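You operate a simulated robot arm through the tools that you are given. There is no shell and no other tool. Be economical: measure what you need, move in short steps, check, and stop when the job is done.

You run a simulated two-armed robot. Do the job below in one go: nothing can be reset, and whatever is moved stays where it is left.

## Task
Take the lid off the cup with the orange band and lay it down on the top of the orange bench mat.

It is judged by the outcome, as a careful person would: the job done as asked, and still so three seconds after it is handed in. It fails if anything else is knocked over, pushed out of place, dropped, spilled or broken. Lids that push on must go on centred and level and be pressed home; caps that screw on are set level and turned clockwise until they are tight.

## Robot
Two 7-joint arms with two-finger parallel grippers on one trunk, on a base that drives. Base frame: it is fixed to the floor where the robot stands at the start and does not move with it; the origin is under the middle of the robot, x ahead of it, y to its left, z up. Readings come in mm, degrees, newtons and seconds.
The left shoulder is at the start at [-82, 119, 851], the right one opposite. With the tool pointing down near the work surface each hand reaches from about 120 to 580 mm from the robot's upright axis, wherever it stands, measured 20 degrees to its own side. Places, roughly: cup with the orange band (8x8x9 cm) [500, -100, 900]. Payload 3.43 kg a hand.
The TCP of each hand is the grasp point between the finger pads, 30 mm short of the fingertips. In the tool frame z runs along the fingers and y along their closing line. Largest opening 94 mm; finger width 28, thickness 10; the body of the gripper, 50 by 96 mm, starts 55 mm behind the TCP.
Orientation is that of the tool frame in the base frame, as [roll, pitch, yaw] about the fixed x, y, z axes, in that order (R = Rz(yaw) Ry(pitch) Rx(roll)). With the fingers straight down and closing along the base's y, the tool's x points along the base's -x, its y along +y and its z along -z.

## Interface
- The arms move only by the tool nudge_tool. It takes "left_moves", "right_moves" or both (then of equal length, played together; a hand with none holds still); each is a list of rows, each an object (a shift or turn left out is 0, a gripper value left out holds the last) with "offset": the shift along the tool's x, y, z in units of 40 mm (1.0 is 40 mm), a list of three; "turn": the turn, a rotation vector about the tool's x, y, z in units of 6 degrees (1.0 is 6 degrees), a list of three; "hand": the opening in per cent of the stroke, from 0 (shut) to 100 (fully open). In form: [{"offset": [tx, ty, tz], "turn": [wx, wy, wz], "hand": hand}, ...]. A call has 1 to 20 rows; each row shifts and turns the commanded pose from where the row before left it, along the tool's axes as they then stand. A call with a number of a shift or a turn outside -1 to 1 is refused whole. Rows are played at 5 a second. More than 50 mm and 8.6 degrees between two rows, or a gripper value outside its range, and nothing of the call is played. Where a pose cannot be reached the arm comes as near as it can. A force on the tool above 40 N (or 10 N above the force at the start of the call, whichever is more), or a blocked arm, ends the call early, and 0.2 s more pass. Each finger travels about 153 mm/s and halts on what it meets, pressing with about 26 N; the grip force reading is that of the motor and also rises with nothing between the fingers. The clock runs only during rows and for 0.2 s after the last one: add rows that do not move to give the fingers time. The reply holds the time, the measured pose of the TCP, the force on the tool along the base axes, the opening and the grip force, in the units named above and with some noise, with the torque about the TCP (base axes, N m) and any sound that the robot's microphone picked up.
- Cameras (640 x 400 px; columns grow to the right, rows downward): "scene" is now at [31.8, -19.4, 1562]; the picture's right is [-0.21, -0.98, 0.00], its down [-0.72, 0.15, -0.68] and it looks along [0.66, -0.14, -0.74] (base axes); focal length 269 px, centre (320, 200). "left" rides on the left gripper at [76, -14, -102] in its tool frame; the picture's right is [0.18, 0.98, 0.00], its down [-0.75, 0.14, -0.64] and it looks along [-0.63, 0.12, 0.77] (tool axes); focal length 243 px, centre (320, 200). "right" rides on the right gripper at [76, 14, -103] in its tool frame; the picture's right is [-0.18, 0.98, 0.00], its down [-0.75, -0.14, -0.64] and it looks along [-0.63, -0.12, 0.77] (tool axes); focal length 243 px, centre (320, 200). There is no depth. A picture from a camera that has moved, and an enlarged one, comes with that camera's place and axes in the base frame and with its lens.
- get_image(camera): a new picture of that camera. No time passes.
- move_column(by): slides the trunk up (or, below 0, down) by that many mm; the arms and the scene camera ride with it, the base frame stays. It gives what a move gives, with no picture.
- base_move(legs): drives the robot by 1 to 6 legs, each [ahead, left, turn to the left] in mm, mm and degrees, along the robot's own axes; the way and the turn of a leg run together, so that a leg with both is an arc; at most 1500 mm and 180 degrees a leg. The arms and the cameras ride along, it lands a little off, and it stops where it bumps. It gives what a move gives.
- turn_head(pan, tilt): turns the head with the scene camera to pan (to the left, within 143 degrees either way) and tilt (down, from -29 to 69), counted from straight ahead of the robot. It gives what a move gives.
- enlarge(camera, box): a new picture of the part [left, top, right, bottom] of that camera's present view, enlarged. No time passes.
- close_job(): hands the job in; it is judged then, once.

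Go step by step. Nothing tells you exact positions but the pictures and the camera data: compare them with the known pose of the tool, close in by small moves and look again before you grip or let go. The budget is 120 turns and 100 pictures, counting those below and the enlarged ones. Unless the task says otherwise, let go and move clear before handing in, and close with one line.

The tools are called after "Emit:" as a command line: name --argument value ..., lists and objects as JSON in quotes. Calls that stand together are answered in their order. nudge_tool: Moves the arms, as the interface text tells. Its arguments: {"type":"object","properties":{"left_moves":{"type":"array","items":{"type":"object","properties":{"offset":{"type":"array","items":{"type":"number"}},"turn":{"type":"array","items":{"type":"number"}},"hand":{"type":"number"}}}},"right_moves":{"type":"array","items":{"type":"object","properties":{"offset":{"type":"array","items":{"type":"number"}},"turn":{"type":"array","items":{"type":"number"}},"hand":{"type":"number"}}}}},"required":[]} The other tools are called the same way: move_column (by) slides the trunk up or down; base_move (legs) drives the base; turn_head (pan, tilt) turns the head that bears the scene camera; get_image (camera) takes a picture; enlarge (camera, box) takes an enlarged picture of a part of a camera's view; close_job () hands the job in.

At the start:

```text
time_s: 0.0
left_ee_pos: [362.4, 31.1, 1143.0]
left_ee_rot: [180.0, 0.0, -180.0]
left_ft_force: [0.4, -0.9, 0.3]
left_ft_torque: [0.01, 0.01, -0.02]
left_finger_gap: 94.1
left_finger_force: 0.1
right_ee_pos: [335.7, -306.6, 1169.7]
right_ee_rot: [180.0, 0.1, 180.0]
right_ft_force: [0.6, -0.4, 0.1]
right_ft_torque: [0.03, 0.02, 0.0]
right_finger_gap: 93.9
right_finger_force: 0.2
trunk travel left (down, up): [-275.0, 60.0]
robot x, y, heading: [0.2, -0.3, -0.1]
head pan, tilt: [-12.1, 47.4]
```

scene: 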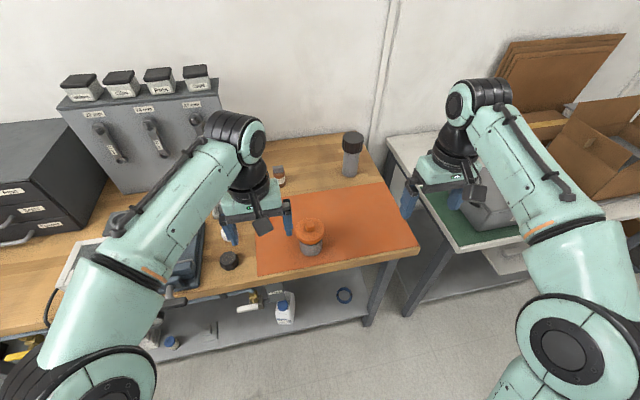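
right: 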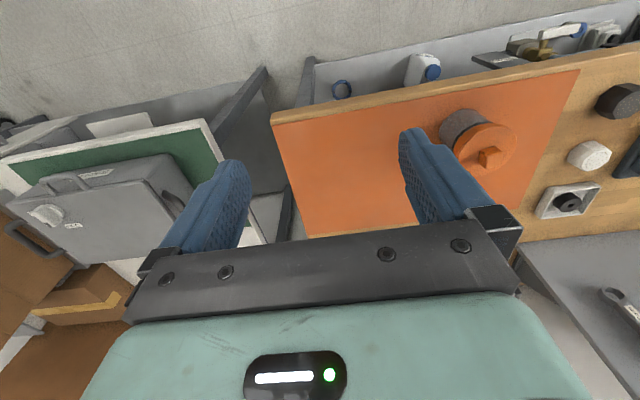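
left: 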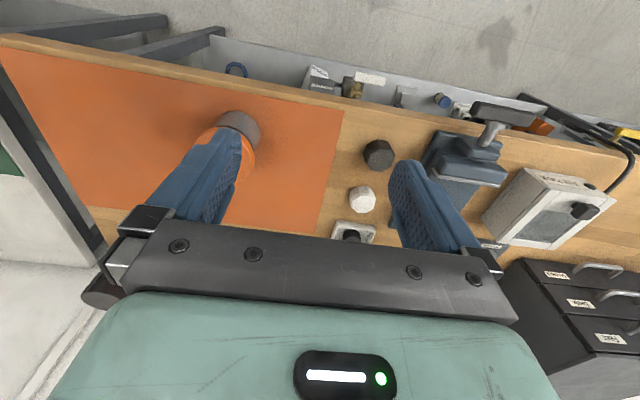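

The cup with the orange lid stands on the orange mat near [500,-100,900]. I look closer at it from the scene and right cameras.

Emit:
enlarge --camera "scene" --box '[250, 180, 430, 290]'

Emit:
enlarge --camera "right" --box '[390, 80, 560, 190]'

```text
3.56 times, centred on (340, 235) of scene
camera zoom: at [31.8, -19.4, 1562.0], right [-0.21, -0.98, 0.0], down [-0.72, 0.15, -0.68], along [0.66, -0.14, -0.74], focal length 957 px, centre (249, 76)
```

zoom: 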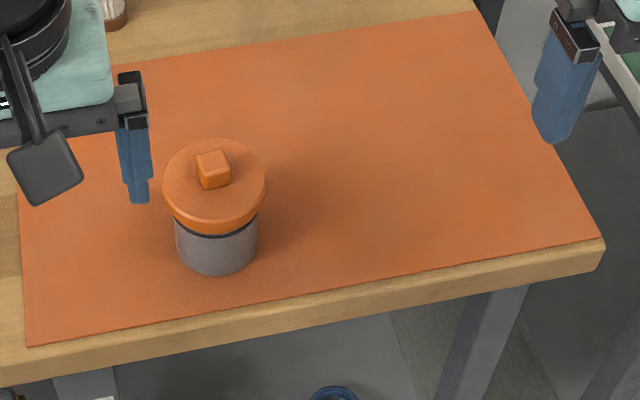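

```text
3.64 times, centred on (475, 135) of right
camera zoom: at [260.2, -292.0, 1272.3], right [0.18, 0.98, 0.0], down [0.75, -0.14, 0.64], along [0.63, -0.12, -0.77], focal length 882 px, centre (-244, 436)
```

zoom: 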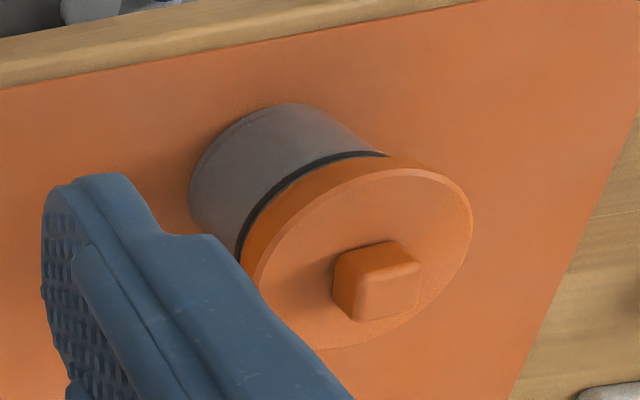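

The knob top triangulates to about [475, -85, 974], on a lid about 80 mm wide. I bring the right hand above it and shift the left one aside.

Emit:
nudge_tool --right_moves '[{"offset": [-0.49, 0.79, 0.25], "hand": 100}, {"offset": [-0.49, 0.79, 0.25]}, {"offset": [-0.49, 0.79, 0.25]}, {"offset": [-0.49, 0.79, 0.25]}, {"offset": [-0.49, 0.79, 0.25]}, {"offset": [-0.49, 0.79, 0.25]}, {"offset": [-0.49, 0.79, 0.25]}, {}]' --left_moves '[{"offset": [0, 0.6, 0]}, {"offset": [0, 0.6, 0]}, {"offset": [0, 0.6, 0]}, {"offset": [0, 0.6, 0]}, {"offset": [0, 0.6, 0]}, {"offset": [0, 0.6, 0]}, {}, {}]'

Emit:
get_image --camera "right"

Emit:
get_image --camera "scene"

```text
time_s: 1.8
left_ee_pos: [363.1, 171.9, 1141.0]
left_ee_rot: [-179.9, 0.0, 180.0]
left_ft_force: [0.7, 0.4, 0.5]
left_ft_torque: [0.03, 0.01, -0.01]
left_finger_gap: 93.9
left_finger_force: 0.0
right_ee_pos: [472.8, -85.8, 1101.4]
right_ee_rot: [179.9, -0.1, 179.9]
right_ft_force: [0.7, 0.2, 0.4]
right_ft_torque: [0.05, 0.06, 0.01]
right_finger_gap: 93.8
right_finger_force: 0.0
trunk travel left (down, up): [-275.0, 60.0]
robot x, y, heading: [-1.2, 0.5, 0.1]
head pan, tilt: [-12.1, 47.4]
```

```text
94 pictures are left
camera right: at [396.3, -70.9, 1204.6], right [0.18, 0.98, 0.0], down [0.75, -0.14, 0.64], along [0.63, -0.12, -0.77], focal length 243 px, centre (320, 200)
```

right: 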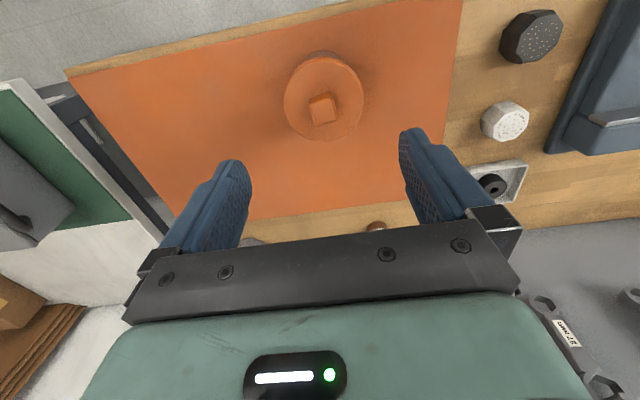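

```text
93 pictures are left
camera scene: at [31.0, -20.1, 1562.0], right [-0.21, -0.98, 0.0], down [-0.72, 0.15, -0.68], along [0.66, -0.14, -0.74], focal length 269 px, centre (320, 200)
```

scene: 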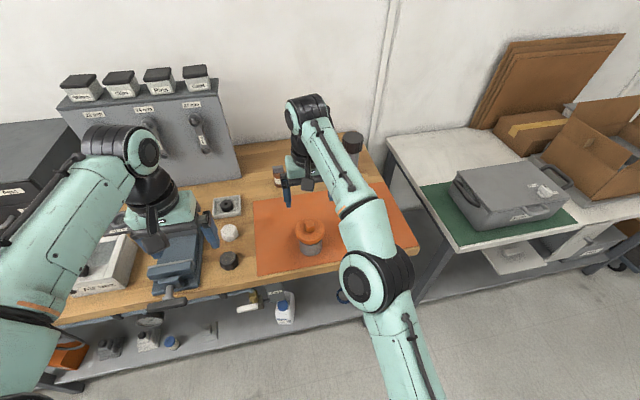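

The knob estimate holds at about [476, -85]. I check its rotation up close.

Emit:
enlarge --camera "right" --box '[270, 40, 382, 150]'

```text
3.64 times, centred on (326, 95) of right
camera zoom: at [396.3, -70.9, 1204.6], right [0.18, 0.98, 0.0], down [0.75, -0.14, 0.64], along [0.63, -0.12, -0.77], focal length 882 px, centre (298, 582)
```

zoom: 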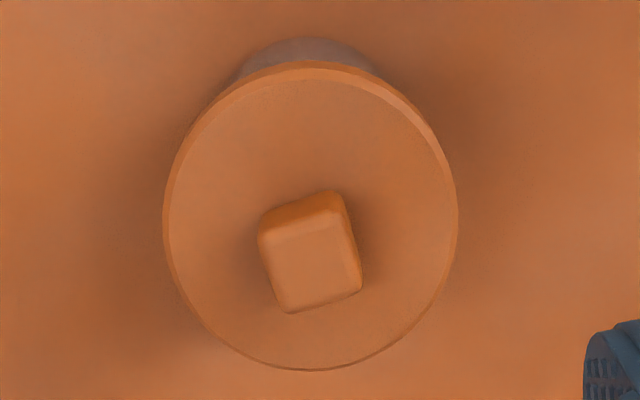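

The knob is about 20 mm square, turned a few degrees, with its centre near [477, -83]. I narrow the fingers, align and go down until the tips are level with the knob top.

Emit:
nudge_tool --right_moves '[{"offset": [-0.1, 0.07, 0.4], "turn": [0, 0, -0.6], "hand": 50}, {"offset": [0, 0, 0.5]}, {"offset": [0, 0, 0.5]}, {"offset": [0, 0, 0.4]}, {"offset": [0, 0, 0.3]}, {"offset": [0, 0, 0.25]}, {}]'

Emit:
get_image --camera "right"

Emit:
enlarge --camera "scene" --box '[260, 190, 360, 260]'

```text
time_s: 3.4
left_ee_pos: [362.4, 172.3, 1143.0]
left_ee_rot: [-179.9, 0.0, 180.0]
left_ft_force: [-0.5, -0.2, -0.6]
left_ft_torque: [0.0, 0.02, 0.01]
left_finger_gap: 94.1
left_finger_force: 0.1
right_ee_pos: [478.2, -83.6, 1005.2]
right_ee_rot: [-180.0, 0.0, -176.3]
right_ft_force: [-1.5, 0.3, 0.2]
right_ft_torque: [-0.01, 0.02, 0.0]
right_finger_gap: 46.8
right_finger_force: 0.0
trunk travel left (down, up): [-275.0, 60.0]
robot x, y, heading: [0.4, 1.7, -0.2]
head pan, tilt: [-12.1, 47.4]
```

```text
91 pictures are left
camera right: at [401.1, -73.3, 1108.4], right [0.12, 0.99, 0.0], down [0.76, -0.09, 0.64], along [0.64, -0.08, -0.77], focal length 243 px, centre (320, 200)
```

right: 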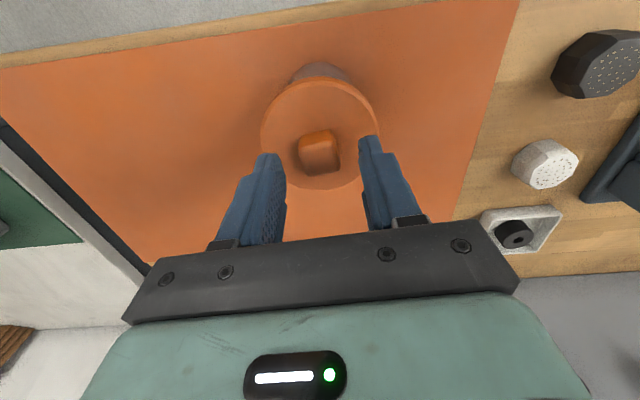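

```text
5.71 times, centred on (310, 225) of scene
camera zoom: at [31.7, -19.4, 1562.0], right [-0.21, -0.98, 0.0], down [-0.72, 0.15, -0.68], along [0.66, -0.14, -0.74], focal length 1538 px, centre (377, 57)
```

zoom: 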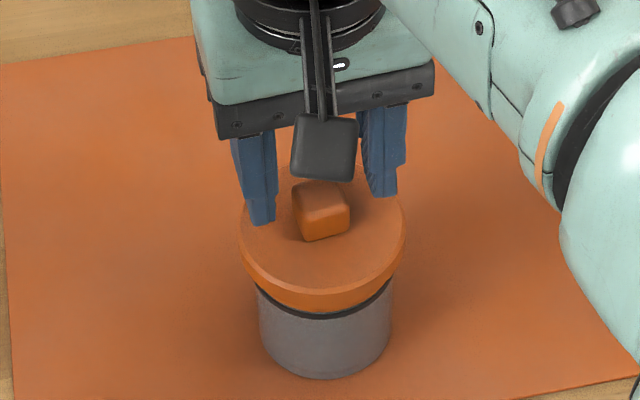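

The fingers straddle the knob, centred. I go down 15 mm and close gently on it.

Emit:
nudge_tool --right_moves '[{"offset": [0, 0, 0.125]}, {"offset": [0, 0, 0.125]}, {"offset": [0, 0, 0.125]}, {}, {"hand": 30}, {"hand": 20}, {"hand": 10}, {}, {}]'

Emit:
get_image --camera "right"

Emit:
enlarge --camera "scene" --box '[260, 190, 360, 260]'

```text
time_s: 5.4
left_ee_pos: [362.0, 171.9, 1144.0]
left_ee_rot: [180.0, 0.0, -180.0]
left_ft_force: [-0.3, 1.1, 0.5]
left_ft_torque: [-0.01, -0.04, 0.02]
left_finger_gap: 93.8
left_finger_force: 0.0
right_ee_pos: [477.6, -81.9, 990.4]
right_ee_rot: [180.0, 0.0, -176.4]
right_ft_force: [-0.3, -3.3, -0.6]
right_ft_torque: [-0.23, 0.04, -0.03]
right_finger_gap: 23.0
right_finger_force: 26.4
trunk travel left (down, up): [-275.0, 60.0]
robot x, y, heading: [0.9, 2.3, 0.1]
head pan, tilt: [-12.1, 47.4]
```

```text
89 pictures are left
camera right: at [400.6, -72.3, 1093.0], right [0.12, 0.99, 0.0], down [0.76, -0.09, 0.64], along [0.64, -0.08, -0.77], focal length 243 px, centre (320, 200)
```

right: 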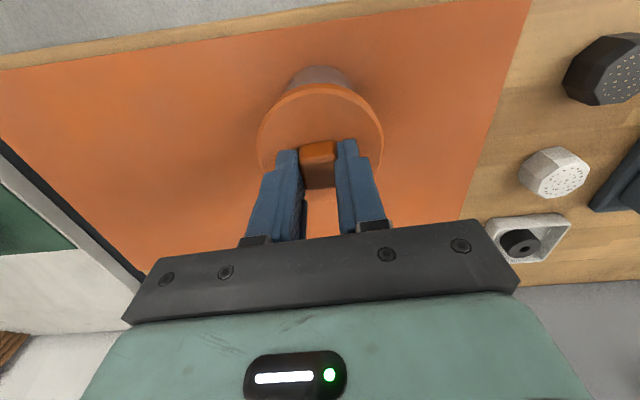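

```text
5.71 times, centred on (310, 225) of scene
camera zoom: at [31.7, -19.7, 1562.0], right [-0.21, -0.98, 0.0], down [-0.72, 0.15, -0.68], along [0.66, -0.14, -0.74], focal length 1538 px, centre (377, 57)
```

zoom: 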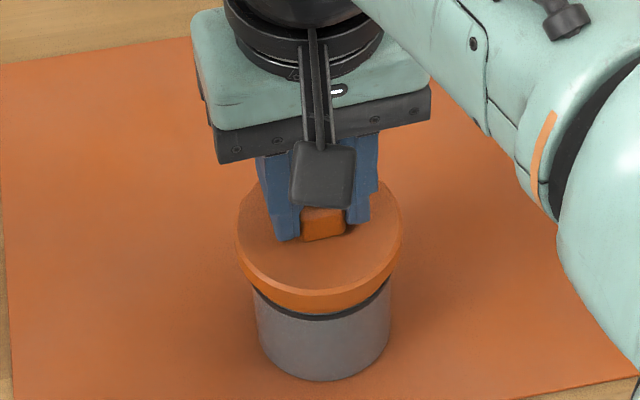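

The grip on the knob is firm at a 23 mm gap. I lift a few mm slowly and watch the force.

Emit:
nudge_tool --right_moves '[{"offset": [0, 0, -0.025]}, {"offset": [0, 0, -0.025]}, {"offset": [0, 0, -0.025]}, {"offset": [0, 0, -0.025]}, {}]'

Emit:
enlarge --camera "scene" --box '[260, 190, 360, 260]'

```text
time_s: 6.6
left_ee_pos: [363.7, 172.2, 1142.7]
left_ee_rot: [179.9, -0.1, 180.0]
left_ft_force: [0.2, 0.1, -0.2]
left_ft_torque: [0.0, 0.0, 0.02]
left_finger_gap: 93.9
left_finger_force: 0.1
right_ee_pos: [477.5, -83.6, 993.5]
right_ee_rot: [-180.0, 0.1, -176.5]
right_ft_force: [-0.8, -0.7, -4.0]
right_ft_torque: [-0.02, 0.05, -0.04]
right_finger_gap: 22.7
right_finger_force: 25.9
trunk travel left (down, up): [-275.0, 60.0]
robot x, y, heading: [0.9, 0.8, -0.1]
head pan, tilt: [-12.1, 47.4]
```

```text
5.71 times, centred on (310, 225) of scene
camera zoom: at [32.1, -19.4, 1561.9], right [-0.21, -0.98, 0.0], down [-0.72, 0.15, -0.68], along [0.66, -0.14, -0.74], focal length 1538 px, centre (377, 57)
```

zoom: 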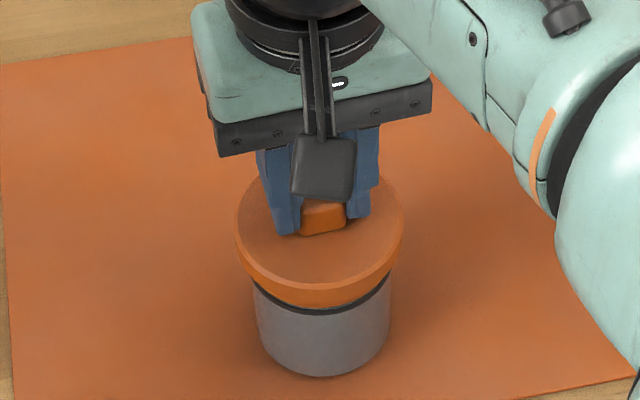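

The whole cup came up with the lid, about 4 N, so the lid is tight and the left hand has to hold the cup body. I set the cup back down and bring the left hand to a staging pose.

Emit:
nudge_tool --right_moves '[{"offset": [0, 0, 0.025]}, {"offset": [0, 0, 0.025]}, {"offset": [0, 0, 0.025]}, {"offset": [0, 0, 0.02]}, {}, {}, {}, {}, {}]' --left_moves '[{"offset": [-0.1, -0.7, 0.58]}, {"offset": [-0.1, -0.7, 0.58]}, {"offset": [-0.1, -0.7, 0.58]}, {"offset": [-0.1, -0.7, 0.58]}, {"turn": [0, 0, 0.833]}, {"turn": [0, 0, 0.833]}, {"turn": [0, 0, 0.833]}, {"turn": [0, 0, 0.833]}, {}]'

Emit:
get_image --camera "scene"

```text
time_s: 8.6
left_ee_pos: [377.8, 62.2, 1049.4]
left_ee_rot: [180.0, -0.1, 159.9]
left_ft_force: [-0.5, -0.2, 0.7]
left_ft_torque: [-0.02, -0.01, 0.02]
left_finger_gap: 93.9
left_finger_force: 0.0
right_ee_pos: [477.9, -83.4, 989.3]
right_ee_rot: [180.0, 0.0, -176.3]
right_ft_force: [0.7, -0.2, -2.9]
right_ft_torque: [-0.02, 0.02, 0.02]
right_finger_gap: 22.9
right_finger_force: 26.3
trunk travel left (down, up): [-275.0, 60.0]
robot x, y, heading: [0.6, -1.9, 0.1]
head pan, tilt: [-12.1, 47.4]
```

```text
86 pictures are left
camera scene: at [32.1, -19.5, 1562.0], right [-0.21, -0.98, 0.0], down [-0.72, 0.15, -0.68], along [0.66, -0.14, -0.74], focal length 269 px, centre (320, 200)
```

scene: 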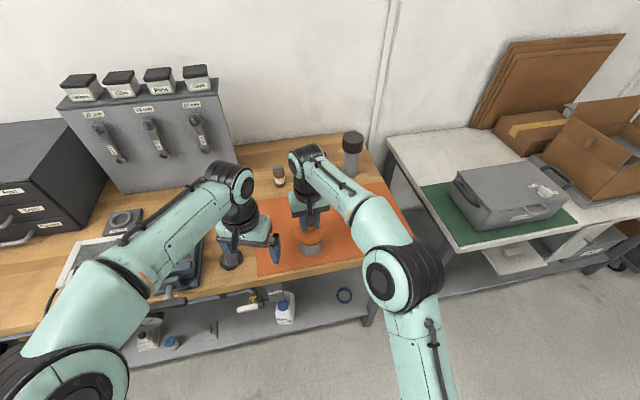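

The cup is back near the mat. I tilt the left hand so its fingers point forward, 20° below level.

Emit:
nudge_tool --left_moves '[{"turn": [0, -0.972, 0]}, {"turn": [0, -0.972, 0]}, {"turn": [0, -0.972, 0]}, {"turn": [0, -0.972, 0]}, {"turn": [0, -0.972, 0]}, {"turn": [0, -0.972, 0]}, {"turn": [0, -0.972, 0]}, {"turn": [0, -0.972, 0]}, {"turn": [0, -0.972, 0]}, {"turn": [0, -0.972, 0]}, {"turn": [0, -0.972, 0]}, {"turn": [0, -0.972, 0]}, {}, {}]'

Emit:
get_image --camera "scene"

Emit:
get_image --camera "left"

```text
time_s: 11.6
left_ee_pos: [378.2, 63.5, 1050.0]
left_ee_rot: [180.0, 69.9, 160.1]
left_ft_force: [-0.2, 0.1, 0.4]
left_ft_torque: [0.03, 0.0, 0.01]
left_finger_gap: 93.9
left_finger_force: 0.0
right_ee_pos: [478.3, -83.2, 990.2]
right_ee_rot: [-180.0, 0.0, -176.4]
right_ft_force: [0.6, -0.2, -3.5]
right_ft_torque: [-0.01, 0.01, 0.0]
right_finger_gap: 22.7
right_finger_force: 25.8
trunk travel left (down, up): [-275.0, 60.0]
robot x, y, heading: [1.7, -0.2, 0.1]
head pan, tilt: [-12.1, 47.4]
```

```text
85 pictures are left
camera scene: at [32.1, -19.4, 1562.0], right [-0.21, -0.98, 0.0], down [-0.72, 0.15, -0.68], along [0.66, -0.14, -0.74], focal length 269 px, centre (320, 200)
```

scene: 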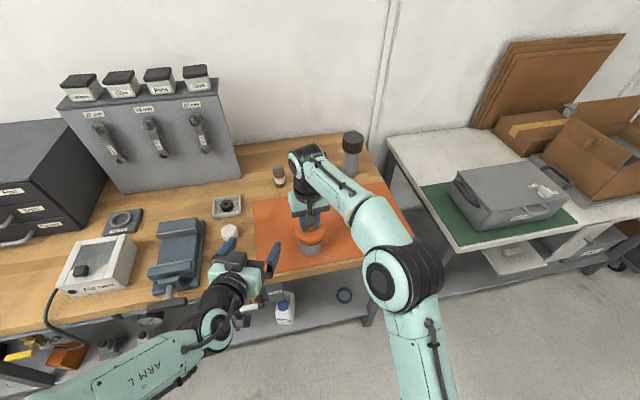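

```text
84 pictures are left
camera left: at [257.4, 91.2, 1013.5], right [0.28, 0.95, -0.17], down [-0.28, 0.25, 0.93], along [0.92, -0.21, 0.33], focal length 243 px, centre (320, 200)
```

left: 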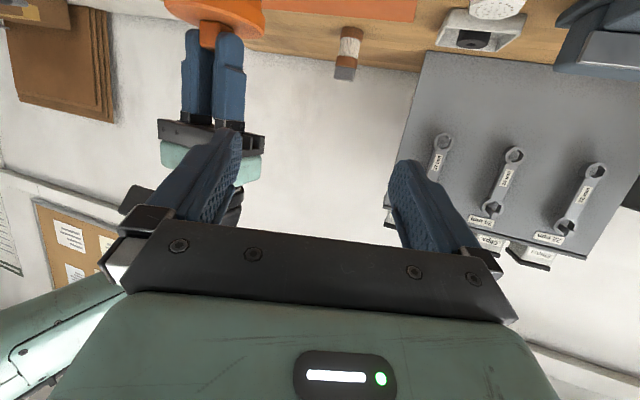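

The left hand reaches this pose comfortably. I lower it to cup height in front of the cup, and settle the cup down another 1.5 mm.

Emit:
nudge_tool --left_moves '[{"offset": [0.66, -0.51, 0.307]}, {"offset": [0.66, -0.51, 0.307]}, {"offset": [0.66, -0.51, 0.307]}, {"offset": [0.66, -0.51, 0.307]}, {"offset": [0.66, -0.51, 0.307]}, {}]' --right_moves '[{"offset": [0, 0, 0.02]}, {"offset": [0, 0, 0.018]}, {}, {}, {}, {}]'

Emit:
get_image --camera "scene"

Emit:
get_image --camera "left"

Emit:
enlarge --camera "scene" --box '[240, 190, 370, 280]'

```text
time_s: 13.0
left_ee_pos: [354.4, -38.9, 905.8]
left_ee_rot: [-180.0, 70.0, 159.9]
left_ft_force: [0.5, 0.2, -0.7]
left_ft_torque: [0.0, 0.0, 0.01]
left_finger_gap: 94.1
left_finger_force: 0.0
right_ee_pos: [476.8, -81.9, 990.3]
right_ee_rot: [179.9, 0.0, -176.3]
right_ft_force: [-2.2, -0.1, 4.7]
right_ft_torque: [0.02, -0.08, 0.01]
right_finger_gap: 22.8
right_finger_force: 26.0
trunk travel left (down, up): [-275.0, 60.0]
robot x, y, heading: [0.4, 1.6, 0.1]
head pan, tilt: [-12.1, 47.4]
```

```text
83 pictures are left
camera scene: at [31.0, -19.2, 1562.0], right [-0.21, -0.98, 0.0], down [-0.72, 0.15, -0.68], along [0.66, -0.14, -0.74], focal length 269 px, centre (320, 200)
```

scene: 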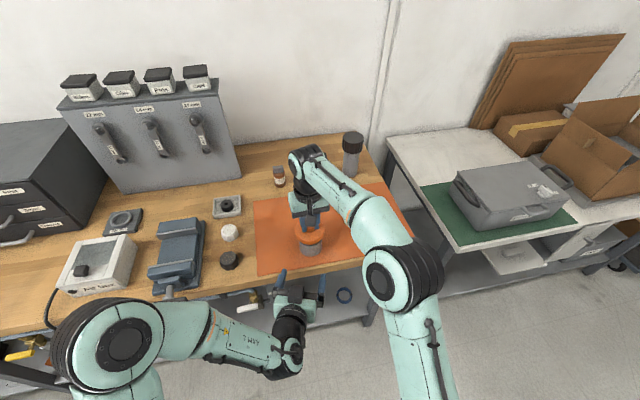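

```text
82 pictures are left
camera left: at [232.7, -9.8, 869.4], right [0.28, 0.95, -0.17], down [-0.28, 0.25, 0.93], along [0.92, -0.21, 0.33], focal length 243 px, centre (320, 200)
```

left: 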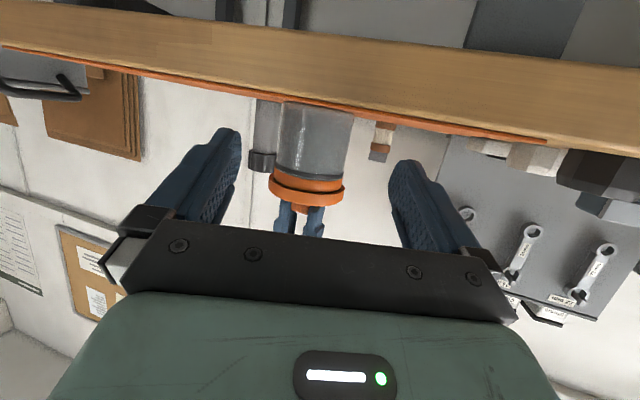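

```text
4.44 times, centred on (305, 235) of scene
camera zoom: at [31.0, -19.2, 1562.0], right [-0.21, -0.98, 0.0], down [-0.72, 0.15, -0.68], along [0.66, -0.14, -0.74], focal length 1196 px, centre (387, 44)
```

zoom: 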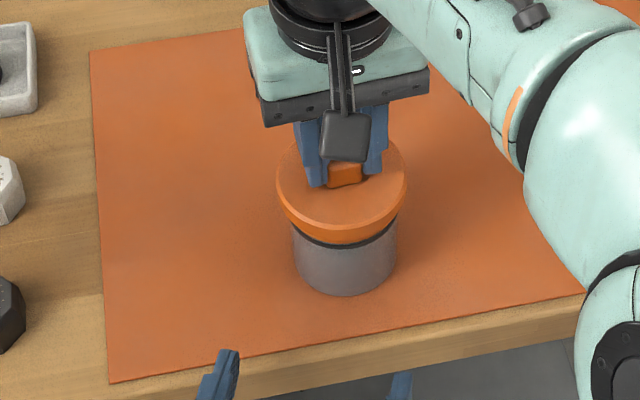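

The cup is firmly on the mat (about z 864, with its body up to about 918), and its axis is confirmed at [477, -83]. I bring the open left fingers halfway in and check.

Emit:
nudge_tool --left_moves '[{"offset": [-0.1, 0, 0.67], "hand": 100}, {"offset": [-0.1, 0, 0.67]}, {}]'

Emit:
get_image --camera "left"

Emit:
enlarge --camera "scene" --box '[240, 200, 370, 290]'

```text
time_s: 13.8
left_ee_pos: [403.2, -55.7, 893.5]
left_ee_rot: [-180.0, 69.9, 160.1]
left_ft_force: [-0.5, 0.1, 0.3]
left_ft_torque: [-0.01, 0.01, 0.03]
left_finger_gap: 93.9
left_finger_force: 0.0
right_ee_pos: [477.5, -82.7, 989.6]
right_ee_rot: [180.0, 0.2, -176.4]
right_ft_force: [-1.2, -1.3, 7.5]
right_ft_torque: [-0.01, -0.16, 0.0]
right_finger_gap: 23.0
right_finger_force: 25.5
trunk travel left (down, up): [-275.0, 60.0]
robot x, y, heading: [-0.3, 0.3, 0.1]
head pan, tilt: [-12.1, 47.4]
```

```text
80 pictures are left
camera left: at [284.2, -27.7, 858.4], right [0.28, 0.94, -0.17], down [-0.28, 0.25, 0.93], along [0.92, -0.21, 0.33], focal length 243 px, centre (320, 200)
```

left: 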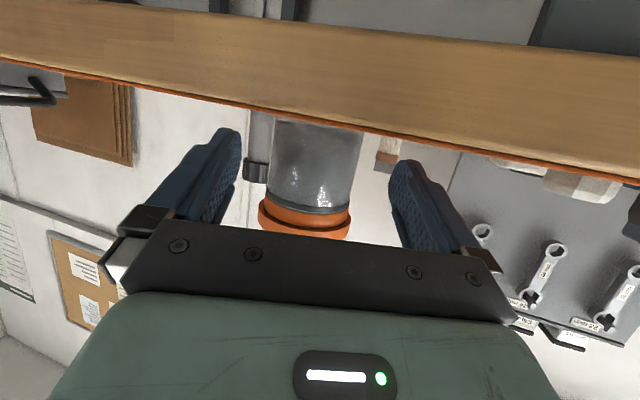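

```text
4.44 times, centred on (305, 245) of scene
camera zoom: at [30.9, -19.3, 1562.0], right [-0.21, -0.98, 0.0], down [-0.72, 0.15, -0.68], along [0.66, -0.14, -0.74], focal length 1196 px, centre (387, 0)
```

zoom: 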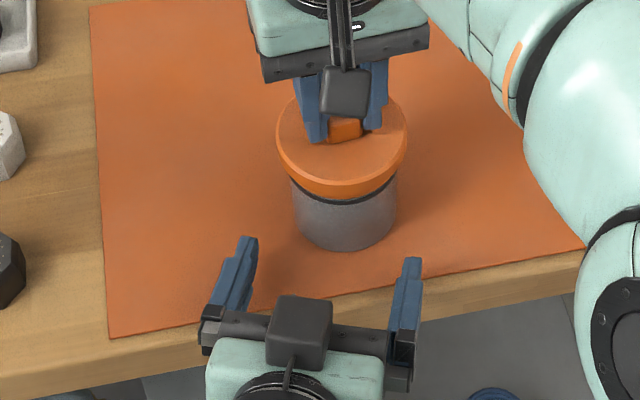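

The left fingers are level with the cup and centred on it. I slide them in around the body.

Emit:
nudge_tool --left_moves '[{"offset": [-0.208, 0, 0.535]}, {"offset": [-0.208, 0, 0.535]}, {"offset": [-0.208, 0, 0.535]}, {}]'

Emit:
get_image --camera "left"

Emit:
enlarge --camera "scene" --box '[240, 200, 370, 290]'

```text
time_s: 14.8
left_ee_pos: [470.3, -80.2, 895.5]
left_ee_rot: [-180.0, 70.0, 160.0]
left_ft_force: [-0.4, -0.6, 0.7]
left_ft_torque: [0.02, 0.0, -0.05]
left_finger_gap: 94.0
left_finger_force: 0.1
right_ee_pos: [477.4, -82.2, 990.7]
right_ee_rot: [-180.0, 0.0, -176.5]
right_ft_force: [-2.1, -1.1, 6.6]
right_ft_torque: [0.0, -0.17, -0.02]
right_finger_gap: 22.8
right_finger_force: 26.6
trunk travel left (down, up): [-275.0, 60.0]
robot x, y, heading: [-1.2, 4.2, -0.1]
head pan, tilt: [-12.1, 47.4]
```

```text
78 pictures are left
camera left: at [349.5, -51.8, 858.9], right [0.28, 0.95, -0.17], down [-0.28, 0.25, 0.93], along [0.92, -0.21, 0.33], focal length 243 px, centre (320, 200)
```

left: 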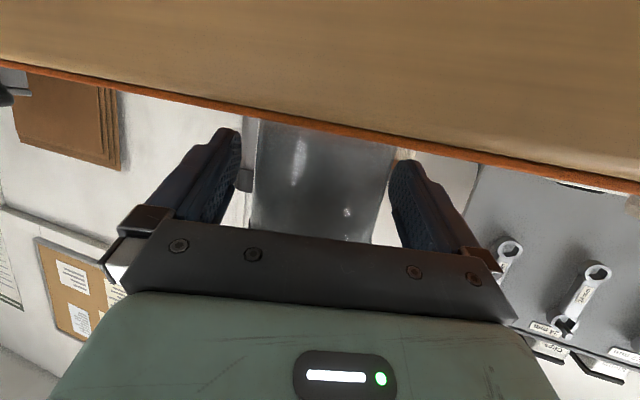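

```text
4.44 times, centred on (305, 245) of scene
camera zoom: at [30.9, -19.3, 1562.0], right [-0.21, -0.98, 0.0], down [-0.72, 0.15, -0.68], along [0.66, -0.14, -0.74], focal length 1196 px, centre (387, 0)
```

zoom: 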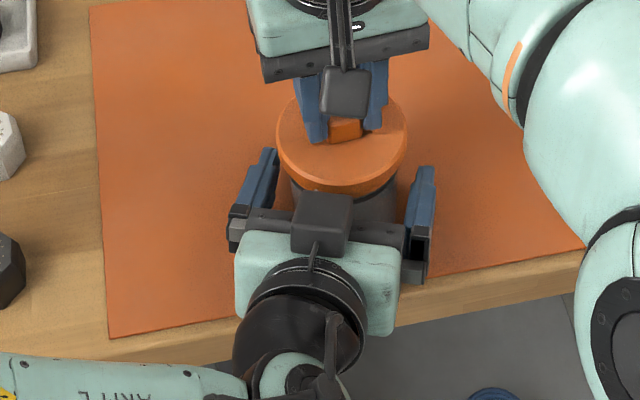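

By projection the left fingers are centred on the cup. I close them in stages.

Emit:
nudge_tool --left_moves '[{"hand": 85}, {"hand": 80}, {"hand": 76}, {"hand": 73}, {"hand": 70}, {"hand": 66}, {"hand": 60}, {}]'

Emit:
get_image --camera "left"

Emit:
enlarge --camera "scene" --box '[240, 200, 370, 290]'

```text
time_s: 16.6
left_ee_pos: [470.0, -79.4, 894.7]
left_ee_rot: [-180.0, 70.0, 160.0]
left_ft_force: [1.2, 1.2, 0.4]
left_ft_torque: [-0.05, -0.05, 0.01]
left_finger_gap: 73.6
left_finger_force: 25.3
right_ee_pos: [476.2, -83.9, 989.2]
right_ee_rot: [-180.0, 0.0, -176.4]
right_ft_force: [-2.5, -0.4, 7.1]
right_ft_torque: [0.01, 0.01, 0.0]
right_finger_gap: 22.7
right_finger_force: 26.1
trunk travel left (down, up): [-275.0, 60.0]
robot x, y, heading: [-0.5, -3.7, -0.1]
head pan, tilt: [-12.1, 47.4]
```

```text
76 pictures are left
camera left: at [349.3, -51.7, 858.8], right [0.28, 0.95, -0.17], down [-0.28, 0.25, 0.93], along [0.92, -0.21, 0.33], focal length 243 px, centre (320, 200)
```

left: 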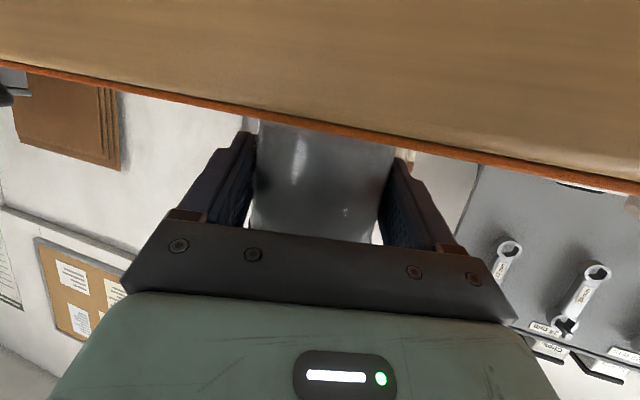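

```text
4.44 times, centred on (305, 245) of scene
camera zoom: at [31.0, -19.3, 1562.0], right [-0.21, -0.98, 0.0], down [-0.72, 0.15, -0.68], along [0.66, -0.14, -0.74], focal length 1196 px, centre (387, 0)
```

zoom: 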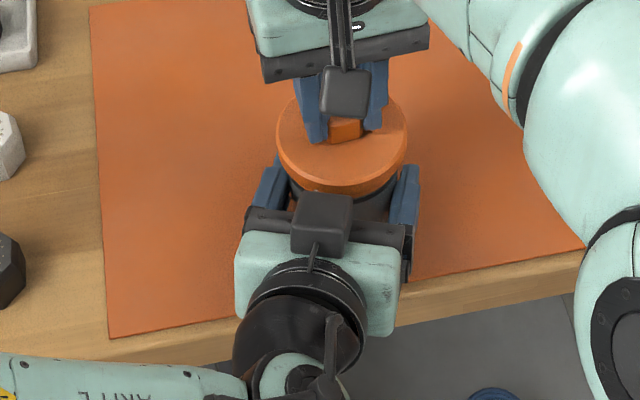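

The cup body is held at a 73.6 mm gap with little side force. Now I pull the lid straight up in 1 mm steps while the left hand holds.

Emit:
nudge_tool --right_moves '[{"offset": [0, 0, -0.03]}, {"offset": [0, 0, -0.03]}, {"offset": [0, 0, -0.03]}, {"offset": [0, 0, -0.03]}, {}]'

Emit:
enlarge --camera "scene" --box '[260, 190, 360, 260]'

```text
time_s: 17.8
left_ee_pos: [470.7, -79.5, 895.0]
left_ee_rot: [-180.0, 70.1, 160.0]
left_ft_force: [-4.0, 1.8, 2.4]
left_ft_torque: [0.08, -0.11, 0.07]
left_finger_gap: 73.8
left_finger_force: 26.5
right_ee_pos: [477.2, -82.9, 994.2]
right_ee_rot: [-180.0, 0.0, -176.4]
right_ft_force: [-0.6, -0.6, -0.3]
right_ft_torque: [-0.01, -0.01, 0.03]
right_finger_gap: 22.6
right_finger_force: 26.4
trunk travel left (down, up): [-275.0, 60.0]
robot x, y, heading: [3.2, 2.9, 0.1]
head pan, tilt: [-12.1, 47.4]
heard: snap
```

```text
5.71 times, centred on (310, 225) of scene
camera zoom: at [31.2, -19.1, 1562.0], right [-0.21, -0.98, 0.0], down [-0.72, 0.15, -0.68], along [0.66, -0.14, -0.74], focal length 1538 px, centre (377, 57)
```

zoom: 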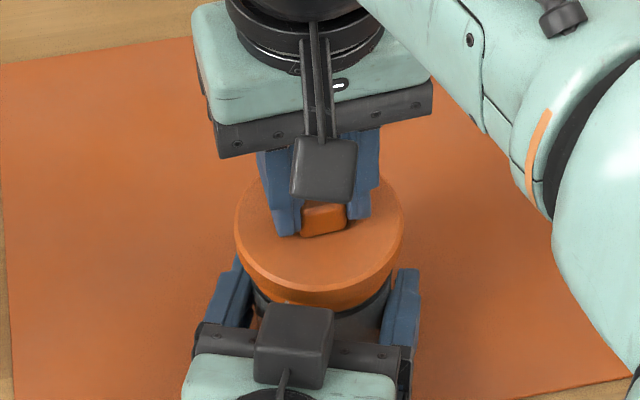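

A snap was heard and the pull force is gone, so the lid has popped free. I lift it clear.

Emit:
nudge_tool --right_moves '[{"offset": [0, 0, -0.15]}, {"offset": [0, 0, -0.25]}, {"offset": [0, 0, -0.4]}, {"offset": [0, 0, -0.5]}, {"offset": [0, 0, -0.5]}, {}, {}]'

Emit:
get_image --camera "scene"

Emit:
enlarge --camera "scene" --box '[240, 170, 370, 260]'

Emit:
get_image --camera "right"

```text
time_s: 19.4
left_ee_pos: [469.1, -80.2, 894.5]
left_ee_rot: [180.0, 70.1, 160.0]
left_ft_force: [-1.5, 1.2, 3.1]
left_ft_torque: [0.05, -0.18, 0.03]
left_finger_gap: 73.7
left_finger_force: 25.8
right_ee_pos: [479.0, -83.3, 1066.3]
right_ee_rot: [-180.0, -0.1, -176.4]
right_ft_force: [0.7, -0.3, -0.1]
right_ft_torque: [0.0, -0.01, -0.03]
right_finger_gap: 9.3
right_finger_force: 0.1
trunk travel left (down, up): [-275.0, 60.0]
robot x, y, heading: [-0.1, -1.5, 0.1]
head pan, tilt: [-12.1, 47.4]
```

```text
73 pictures are left
camera scene: at [31.2, -19.2, 1562.0], right [-0.21, -0.98, 0.0], down [-0.72, 0.15, -0.68], along [0.66, -0.14, -0.74], focal length 269 px, centre (320, 200)
```

scene: 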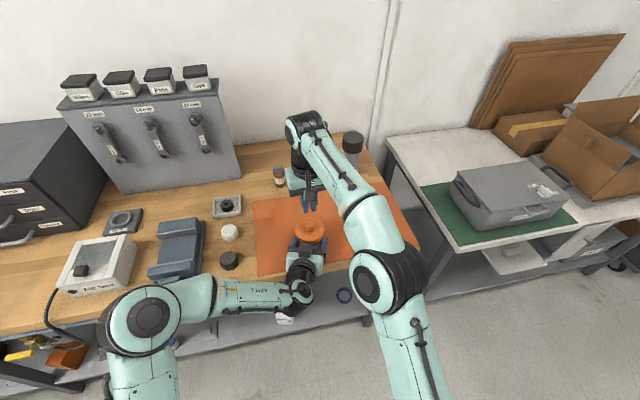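

```text
4.44 times, centred on (305, 215) of scene
camera zoom: at [31.2, -19.2, 1562.0], right [-0.21, -0.98, 0.0], down [-0.72, 0.15, -0.68], along [0.66, -0.14, -0.74], focal length 1196 px, centre (387, 133)
```

zoom: 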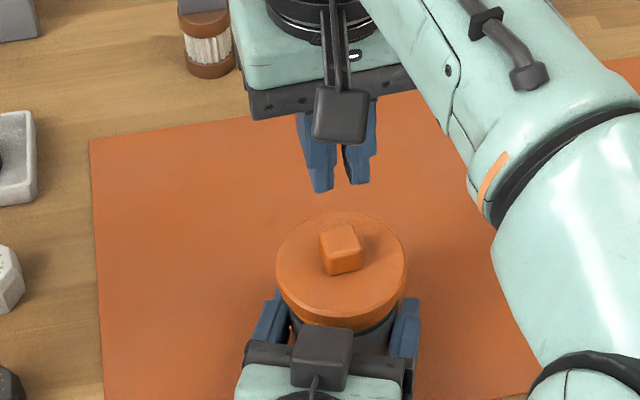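

```text
71 pictures are left
camera right: at [400.8, -72.5, 1169.4], right [0.12, 0.99, 0.0], down [0.76, -0.09, 0.64], along [0.64, -0.08, -0.77], focal length 243 px, centre (320, 200)
```

right: 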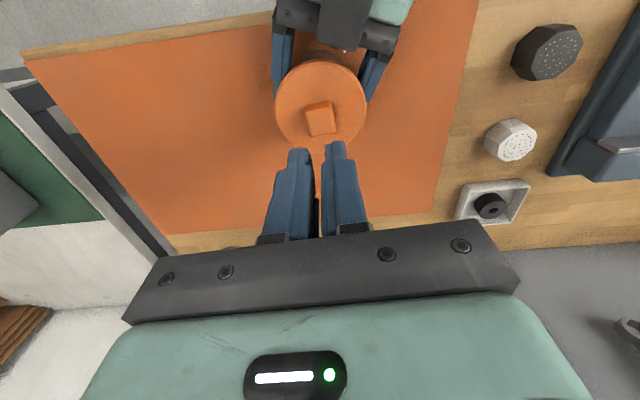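

The fingers slipped off the knob on the lift, so the lid is still on the cup. I look closely at how it sits.

Emit:
enlarge --camera "scene" --box '[285, 205, 335, 250]'

Emit:
enlarge --camera "right" --box '[260, 40, 380, 160]'

Emit:
get_image --camera "left"

```text
8.89 times, centred on (310, 228) of scene
camera zoom: at [31.2, -19.2, 1562.0], right [-0.21, -0.98, 0.0], down [-0.72, 0.15, -0.68], along [0.66, -0.14, -0.74], focal length 2393 px, centre (409, -44)
```

zoom: 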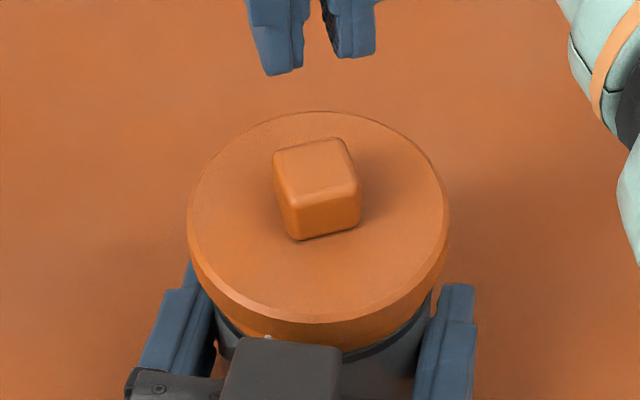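

```text
3.33 times, centred on (320, 100) of right
camera zoom: at [400.8, -72.5, 1169.4], right [0.12, 0.99, 0.0], down [0.76, -0.09, 0.64], along [0.64, -0.08, -0.77], focal length 809 px, centre (320, 533)
```

zoom: 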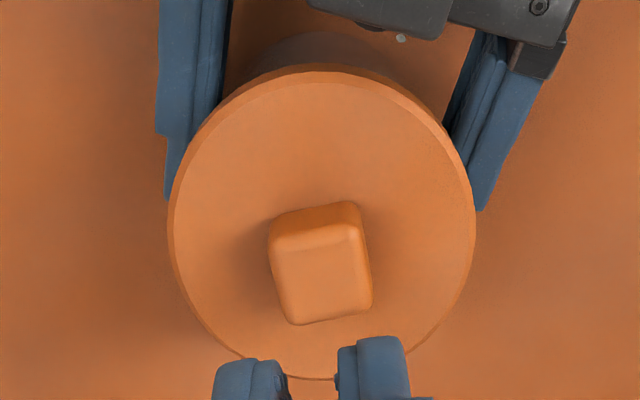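

```text
68 pictures are left
camera left: at [349.4, -51.7, 858.8], right [0.28, 0.95, -0.17], down [-0.28, 0.25, 0.93], along [0.92, -0.21, 0.33], focal length 243 px, centre (320, 200)
```

left: 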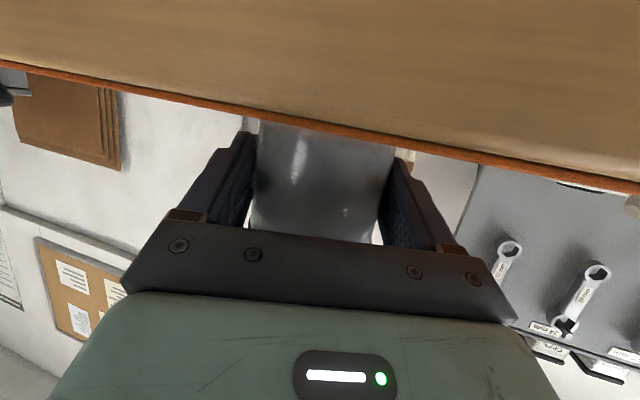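

The lid looks seated and level, and it may have been a finger slip. I regrip the knob deeper: open, go down and feel for the lid top.

Emit:
nudge_tool --right_moves '[{"hand": 45}, {}, {"offset": [0, 0, 0.6]}, {"offset": [0, 0, 0.6]}, {"offset": [0, 0, 0.5]}, {"offset": [0, 0, 0.2]}, {}, {}]'

Emit:
nudge_tool --right_moves '[{"offset": [0, 0, 0.025]}, {"offset": [0, 0, 0.025]}, {}]'

Emit:
enlarge --camera "scene" --box '[285, 205, 335, 250]'

```text
time_s: 21.2
left_ee_pos: [470.1, -80.9, 895.3]
left_ee_rot: [180.0, 70.0, 160.0]
left_ft_force: [-1.9, 0.7, 2.7]
left_ft_torque: [-0.01, -0.17, 0.04]
left_finger_gap: 73.7
left_finger_force: 25.7
right_ee_pos: [478.0, -82.8, 989.5]
right_ee_rot: [180.0, 0.0, -176.4]
right_ft_force: [0.0, -0.5, 0.0]
right_ft_torque: [-0.01, 0.01, -0.01]
right_finger_gap: 42.5
right_finger_force: 0.0
trunk travel left (down, up): [-275.0, 60.0]
robot x, y, heading: [2.9, 0.3, -0.1]
head pan, tilt: [-12.1, 47.4]
```

```text
time_s: 22.0
left_ee_pos: [469.6, -79.7, 895.2]
left_ee_rot: [180.0, 70.0, 159.9]
left_ft_force: [-0.9, 0.8, 2.3]
left_ft_torque: [-0.03, -0.17, 0.01]
left_finger_gap: 73.8
left_finger_force: 25.9
right_ee_pos: [477.7, -83.8, 989.0]
right_ee_rot: [-179.9, 0.0, -176.5]
right_ft_force: [-0.5, 0.2, -0.8]
right_ft_torque: [0.03, -0.04, 0.02]
right_finger_gap: 42.2
right_finger_force: 0.1
trunk travel left (down, up): [-275.0, 60.0]
robot x, y, heading: [1.0, -1.1, -0.1]
head pan, tilt: [-12.1, 47.4]
```

```text
8.89 times, centred on (310, 228) of scene
camera zoom: at [31.3, -19.2, 1562.0], right [-0.21, -0.98, 0.0], down [-0.72, 0.15, -0.68], along [0.66, -0.14, -0.74], focal length 2393 px, centre (409, -44)
```

zoom: 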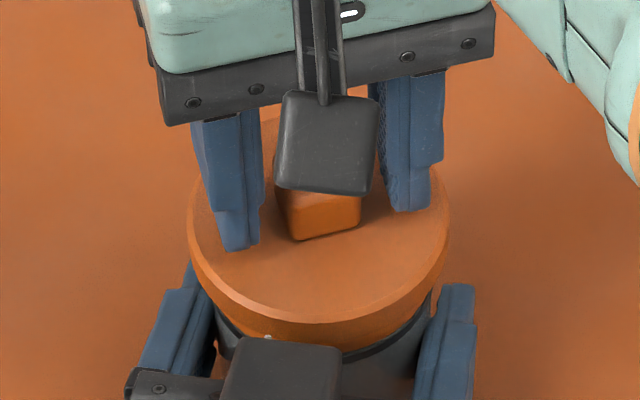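

No contact yet, so I keep feeling downward.

Emit:
nudge_tool --right_moves '[{"offset": [0, 0, 0.025]}, {"offset": [0, 0, 0.025]}, {"offset": [0, 0, 0.025]}, {}]'

Emit:
enlarge --camera "scene" --box '[285, 205, 335, 250]'

```text
time_s: 23.0
left_ee_pos: [470.0, -79.8, 894.6]
left_ee_rot: [179.9, 69.9, 160.0]
left_ft_force: [-1.9, 1.5, 2.1]
left_ft_torque: [-0.08, -0.15, 0.02]
left_finger_gap: 73.6
left_finger_force: 26.0
right_ee_pos: [477.3, -81.9, 984.7]
right_ee_rot: [-180.0, 0.0, -176.5]
right_ft_force: [-0.3, -0.1, 0.2]
right_ft_torque: [-0.03, -0.01, 0.0]
right_finger_gap: 42.0
right_finger_force: 0.0
trunk travel left (down, up): [-275.0, 60.0]
robot x, y, heading: [-0.2, -3.7, -0.3]
head pan, tilt: [-12.1, 47.4]
```

```text
8.89 times, centred on (310, 228) of scene
camera zoom: at [31.3, -19.3, 1562.0], right [-0.21, -0.98, 0.0], down [-0.72, 0.15, -0.68], along [0.66, -0.14, -0.74], focal length 2393 px, centre (409, -44)
```

zoom: 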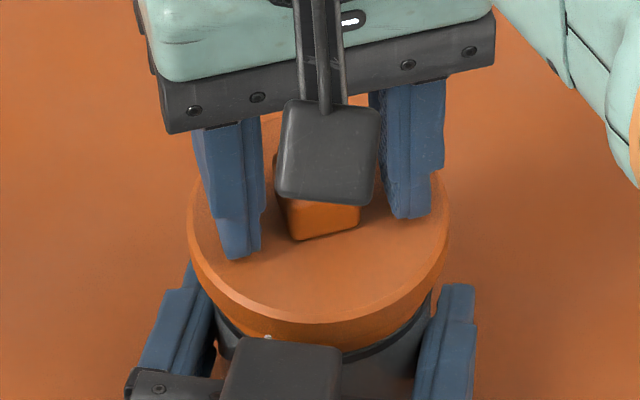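

Emit:
nudge_tool --right_moves '[{"offset": [0, 0, 0.025]}, {"offset": [0, 0, 0.025]}, {}]'

Emit:
nudge_tool --right_moves '[{"offset": [0, 0, 0.025]}, {"offset": [0, 0, 0.025]}, {}]'

```text
time_s: 23.8
left_ee_pos: [469.7, -80.8, 895.5]
left_ee_rot: [-180.0, 70.0, 160.0]
left_ft_force: [-0.7, 0.2, 1.5]
left_ft_torque: [-0.11, -0.18, 0.01]
left_finger_gap: 73.6
left_finger_force: 25.7
right_ee_pos: [477.1, -83.8, 984.2]
right_ee_rot: [180.0, -0.1, -176.4]
right_ft_force: [0.2, -0.5, 1.5]
right_ft_torque: [0.0, 0.01, 0.02]
right_finger_gap: 42.2
right_finger_force: 0.1
trunk travel left (down, up): [-275.0, 60.0]
robot x, y, heading: [-3.2, -0.5, 0.3]
head pan, tilt: [-12.1, 47.4]
```

```text
time_s: 24.6
left_ee_pos: [469.6, -79.5, 894.1]
left_ee_rot: [179.9, 69.9, 159.9]
left_ft_force: [12.6, -6.0, -2.3]
left_ft_torque: [-0.26, -0.32, -0.04]
left_finger_gap: 73.6
left_finger_force: 26.2
right_ee_pos: [477.3, -83.3, 982.7]
right_ee_rot: [179.9, 0.2, -176.4]
right_ft_force: [-8.8, 0.9, 25.9]
right_ft_torque: [-0.1, 0.36, -0.03]
right_finger_gap: 42.3
right_finger_force: 0.0
trunk travel left (down, up): [-275.0, 60.0]
robot x, y, heading: [0.3, 3.6, -0.0]
head pan, tilt: [-12.1, 47.4]
heard: snap
```

The fingers touched the lid top (tips at about z 953) and a snap sounded, so the lid had popped up earlier and was just pressed back on. I back off 2 mm, grip deep on the knob and pull again in small steps.

Emit:
nudge_tool --right_moves '[{"offset": [0, 0, -0.04]}, {"offset": [0, 0, -0.03]}, {}, {"hand": 30}, {"hand": 15}, {"hand": 0}, {}, {}]'

Emit:
nudge_tool --right_moves '[{"offset": [0, 0, -0.025]}, {"offset": [0, 0, -0.025]}, {"offset": [0, 0, -0.025]}, {}]'

Emit:
enlarge --camera "scene" --box '[285, 205, 335, 250]'

```text
time_s: 26.4
left_ee_pos: [469.4, -79.9, 894.9]
left_ee_rot: [179.9, 69.9, 159.9]
left_ft_force: [-1.1, 0.4, 1.2]
left_ft_torque: [0.21, -0.25, -0.42]
left_finger_gap: 73.7
left_finger_force: 25.8
right_ee_pos: [477.2, -83.4, 982.7]
right_ee_rot: [-179.9, 0.1, -176.3]
right_ft_force: [5.2, 2.9, 11.5]
right_ft_torque: [0.11, -0.25, 0.53]
right_finger_gap: 23.0
right_finger_force: 26.3
trunk travel left (down, up): [-275.0, 60.0]
robot x, y, heading: [-0.8, 0.7, 0.2]
head pan, tilt: [-12.1, 47.4]
```

```text
time_s: 27.4
left_ee_pos: [469.0, -79.6, 894.6]
left_ee_rot: [-179.9, 70.0, 160.2]
left_ft_force: [-3.6, 0.6, 3.0]
left_ft_torque: [0.04, 0.17, 0.11]
left_finger_gap: 73.6
left_finger_force: 26.1
right_ee_pos: [476.8, -83.6, 985.6]
right_ee_rot: [-180.0, 0.1, -176.5]
right_ft_force: [-0.1, -0.2, 0.8]
right_ft_torque: [-0.01, 0.02, -0.02]
right_finger_gap: 22.7
right_finger_force: 25.7
trunk travel left (down, up): [-275.0, 60.0]
robot x, y, heading: [4.6, 3.3, -0.1]
head pan, tilt: [-12.1, 47.4]
heard: snap
```

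```text
8.89 times, centred on (310, 228) of scene
camera zoom: at [31.0, -19.2, 1562.0], right [-0.21, -0.98, 0.0], down [-0.72, 0.15, -0.68], along [0.66, -0.14, -0.74], focal length 2393 px, centre (409, -44)
```

zoom: 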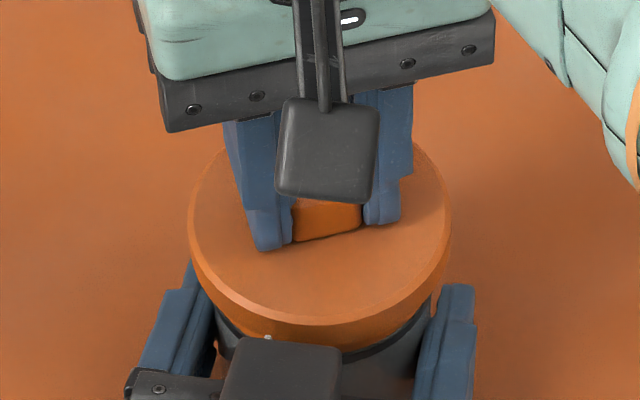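

It snapped free again, with the knob still gripped. I lift slowly by 4 mm and check.

Emit:
nudge_tool --right_moves '[{"offset": [0, 0, -0.02]}, {"offset": [0, 0, -0.02]}, {"offset": [0, 0, -0.02]}, {"offset": [0, 0, -0.02]}, {"offset": [0, 0, -0.02]}, {}, {}]'

Emit:
enlarge --camera "scene" --box '[285, 205, 335, 250]'

```text
time_s: 29.0
left_ee_pos: [470.6, -79.5, 894.9]
left_ee_rot: [-180.0, 70.0, 160.1]
left_ft_force: [-3.2, 1.7, 3.0]
left_ft_torque: [-0.11, -0.02, 0.02]
left_finger_gap: 73.8
left_finger_force: 25.4
right_ee_pos: [477.3, -82.6, 990.5]
right_ee_rot: [-180.0, 0.0, -176.3]
right_ft_force: [-0.5, 0.4, 0.0]
right_ft_torque: [0.0, 0.01, 0.0]
right_finger_gap: 22.6
right_finger_force: 25.5
trunk travel left (down, up): [-275.0, 60.0]
robot x, y, heading: [1.2, -0.4, 0.1]
head pan, tilt: [-12.1, 47.4]
```

```text
8.89 times, centred on (310, 228) of scene
camera zoom: at [31.1, -19.2, 1562.0], right [-0.21, -0.98, 0.0], down [-0.72, 0.15, -0.68], along [0.66, -0.14, -0.74], focal length 2393 px, centre (409, -44)
```

zoom: 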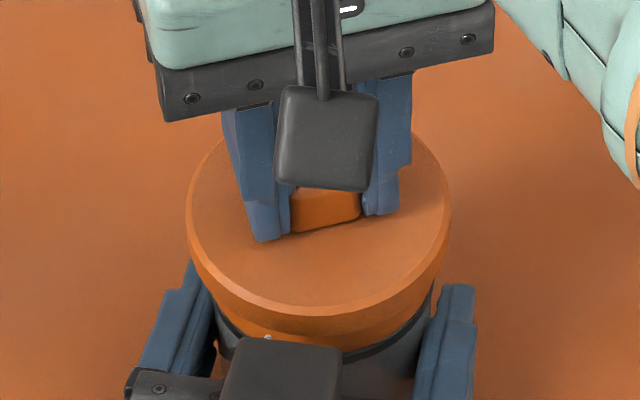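

The lid is now rising with the fingers. I continue a bit further and check.

Emit:
nudge_tool --right_moves '[{"offset": [0, 0, -0.03]}, {"offset": [0, 0, -0.03]}, {"offset": [0, 0, -0.05]}, {"offset": [0, 0, -0.07]}, {"offset": [0, 0, -0.07]}, {}, {}]'

Emit:
enlarge --camera "scene" --box '[285, 205, 335, 250]'

```text
time_s: 30.6
left_ee_pos: [470.2, -80.0, 894.8]
left_ee_rot: [-180.0, 70.1, 160.0]
left_ft_force: [-2.4, 1.2, 3.2]
left_ft_torque: [-0.06, 0.1, 0.01]
left_finger_gap: 73.8
left_finger_force: 25.6
right_ee_pos: [477.6, -83.0, 1001.4]
right_ee_rot: [179.9, 0.0, -176.4]
right_ft_force: [0.7, 0.1, -0.2]
right_ft_torque: [0.01, 0.02, 0.01]
right_finger_gap: 22.9
right_finger_force: 26.2
trunk travel left (down, up): [-275.0, 60.0]
robot x, y, heading: [-0.5, 2.2, 0.1]
head pan, tilt: [-12.1, 47.4]
```

```text
8.89 times, centred on (310, 228) of scene
camera zoom: at [31.2, -19.3, 1562.0], right [-0.21, -0.98, 0.0], down [-0.72, 0.15, -0.68], along [0.66, -0.14, -0.74], focal length 2393 px, centre (409, -44)
```

zoom: 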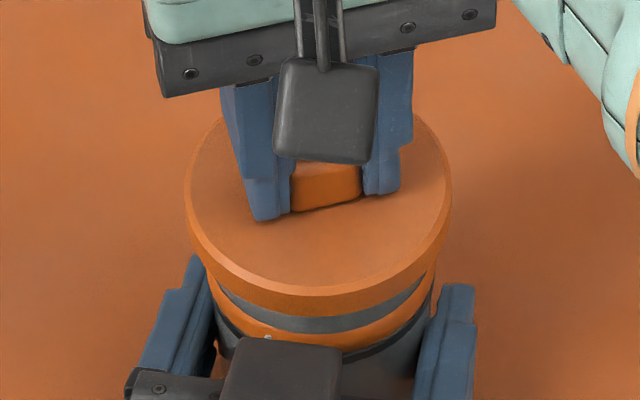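

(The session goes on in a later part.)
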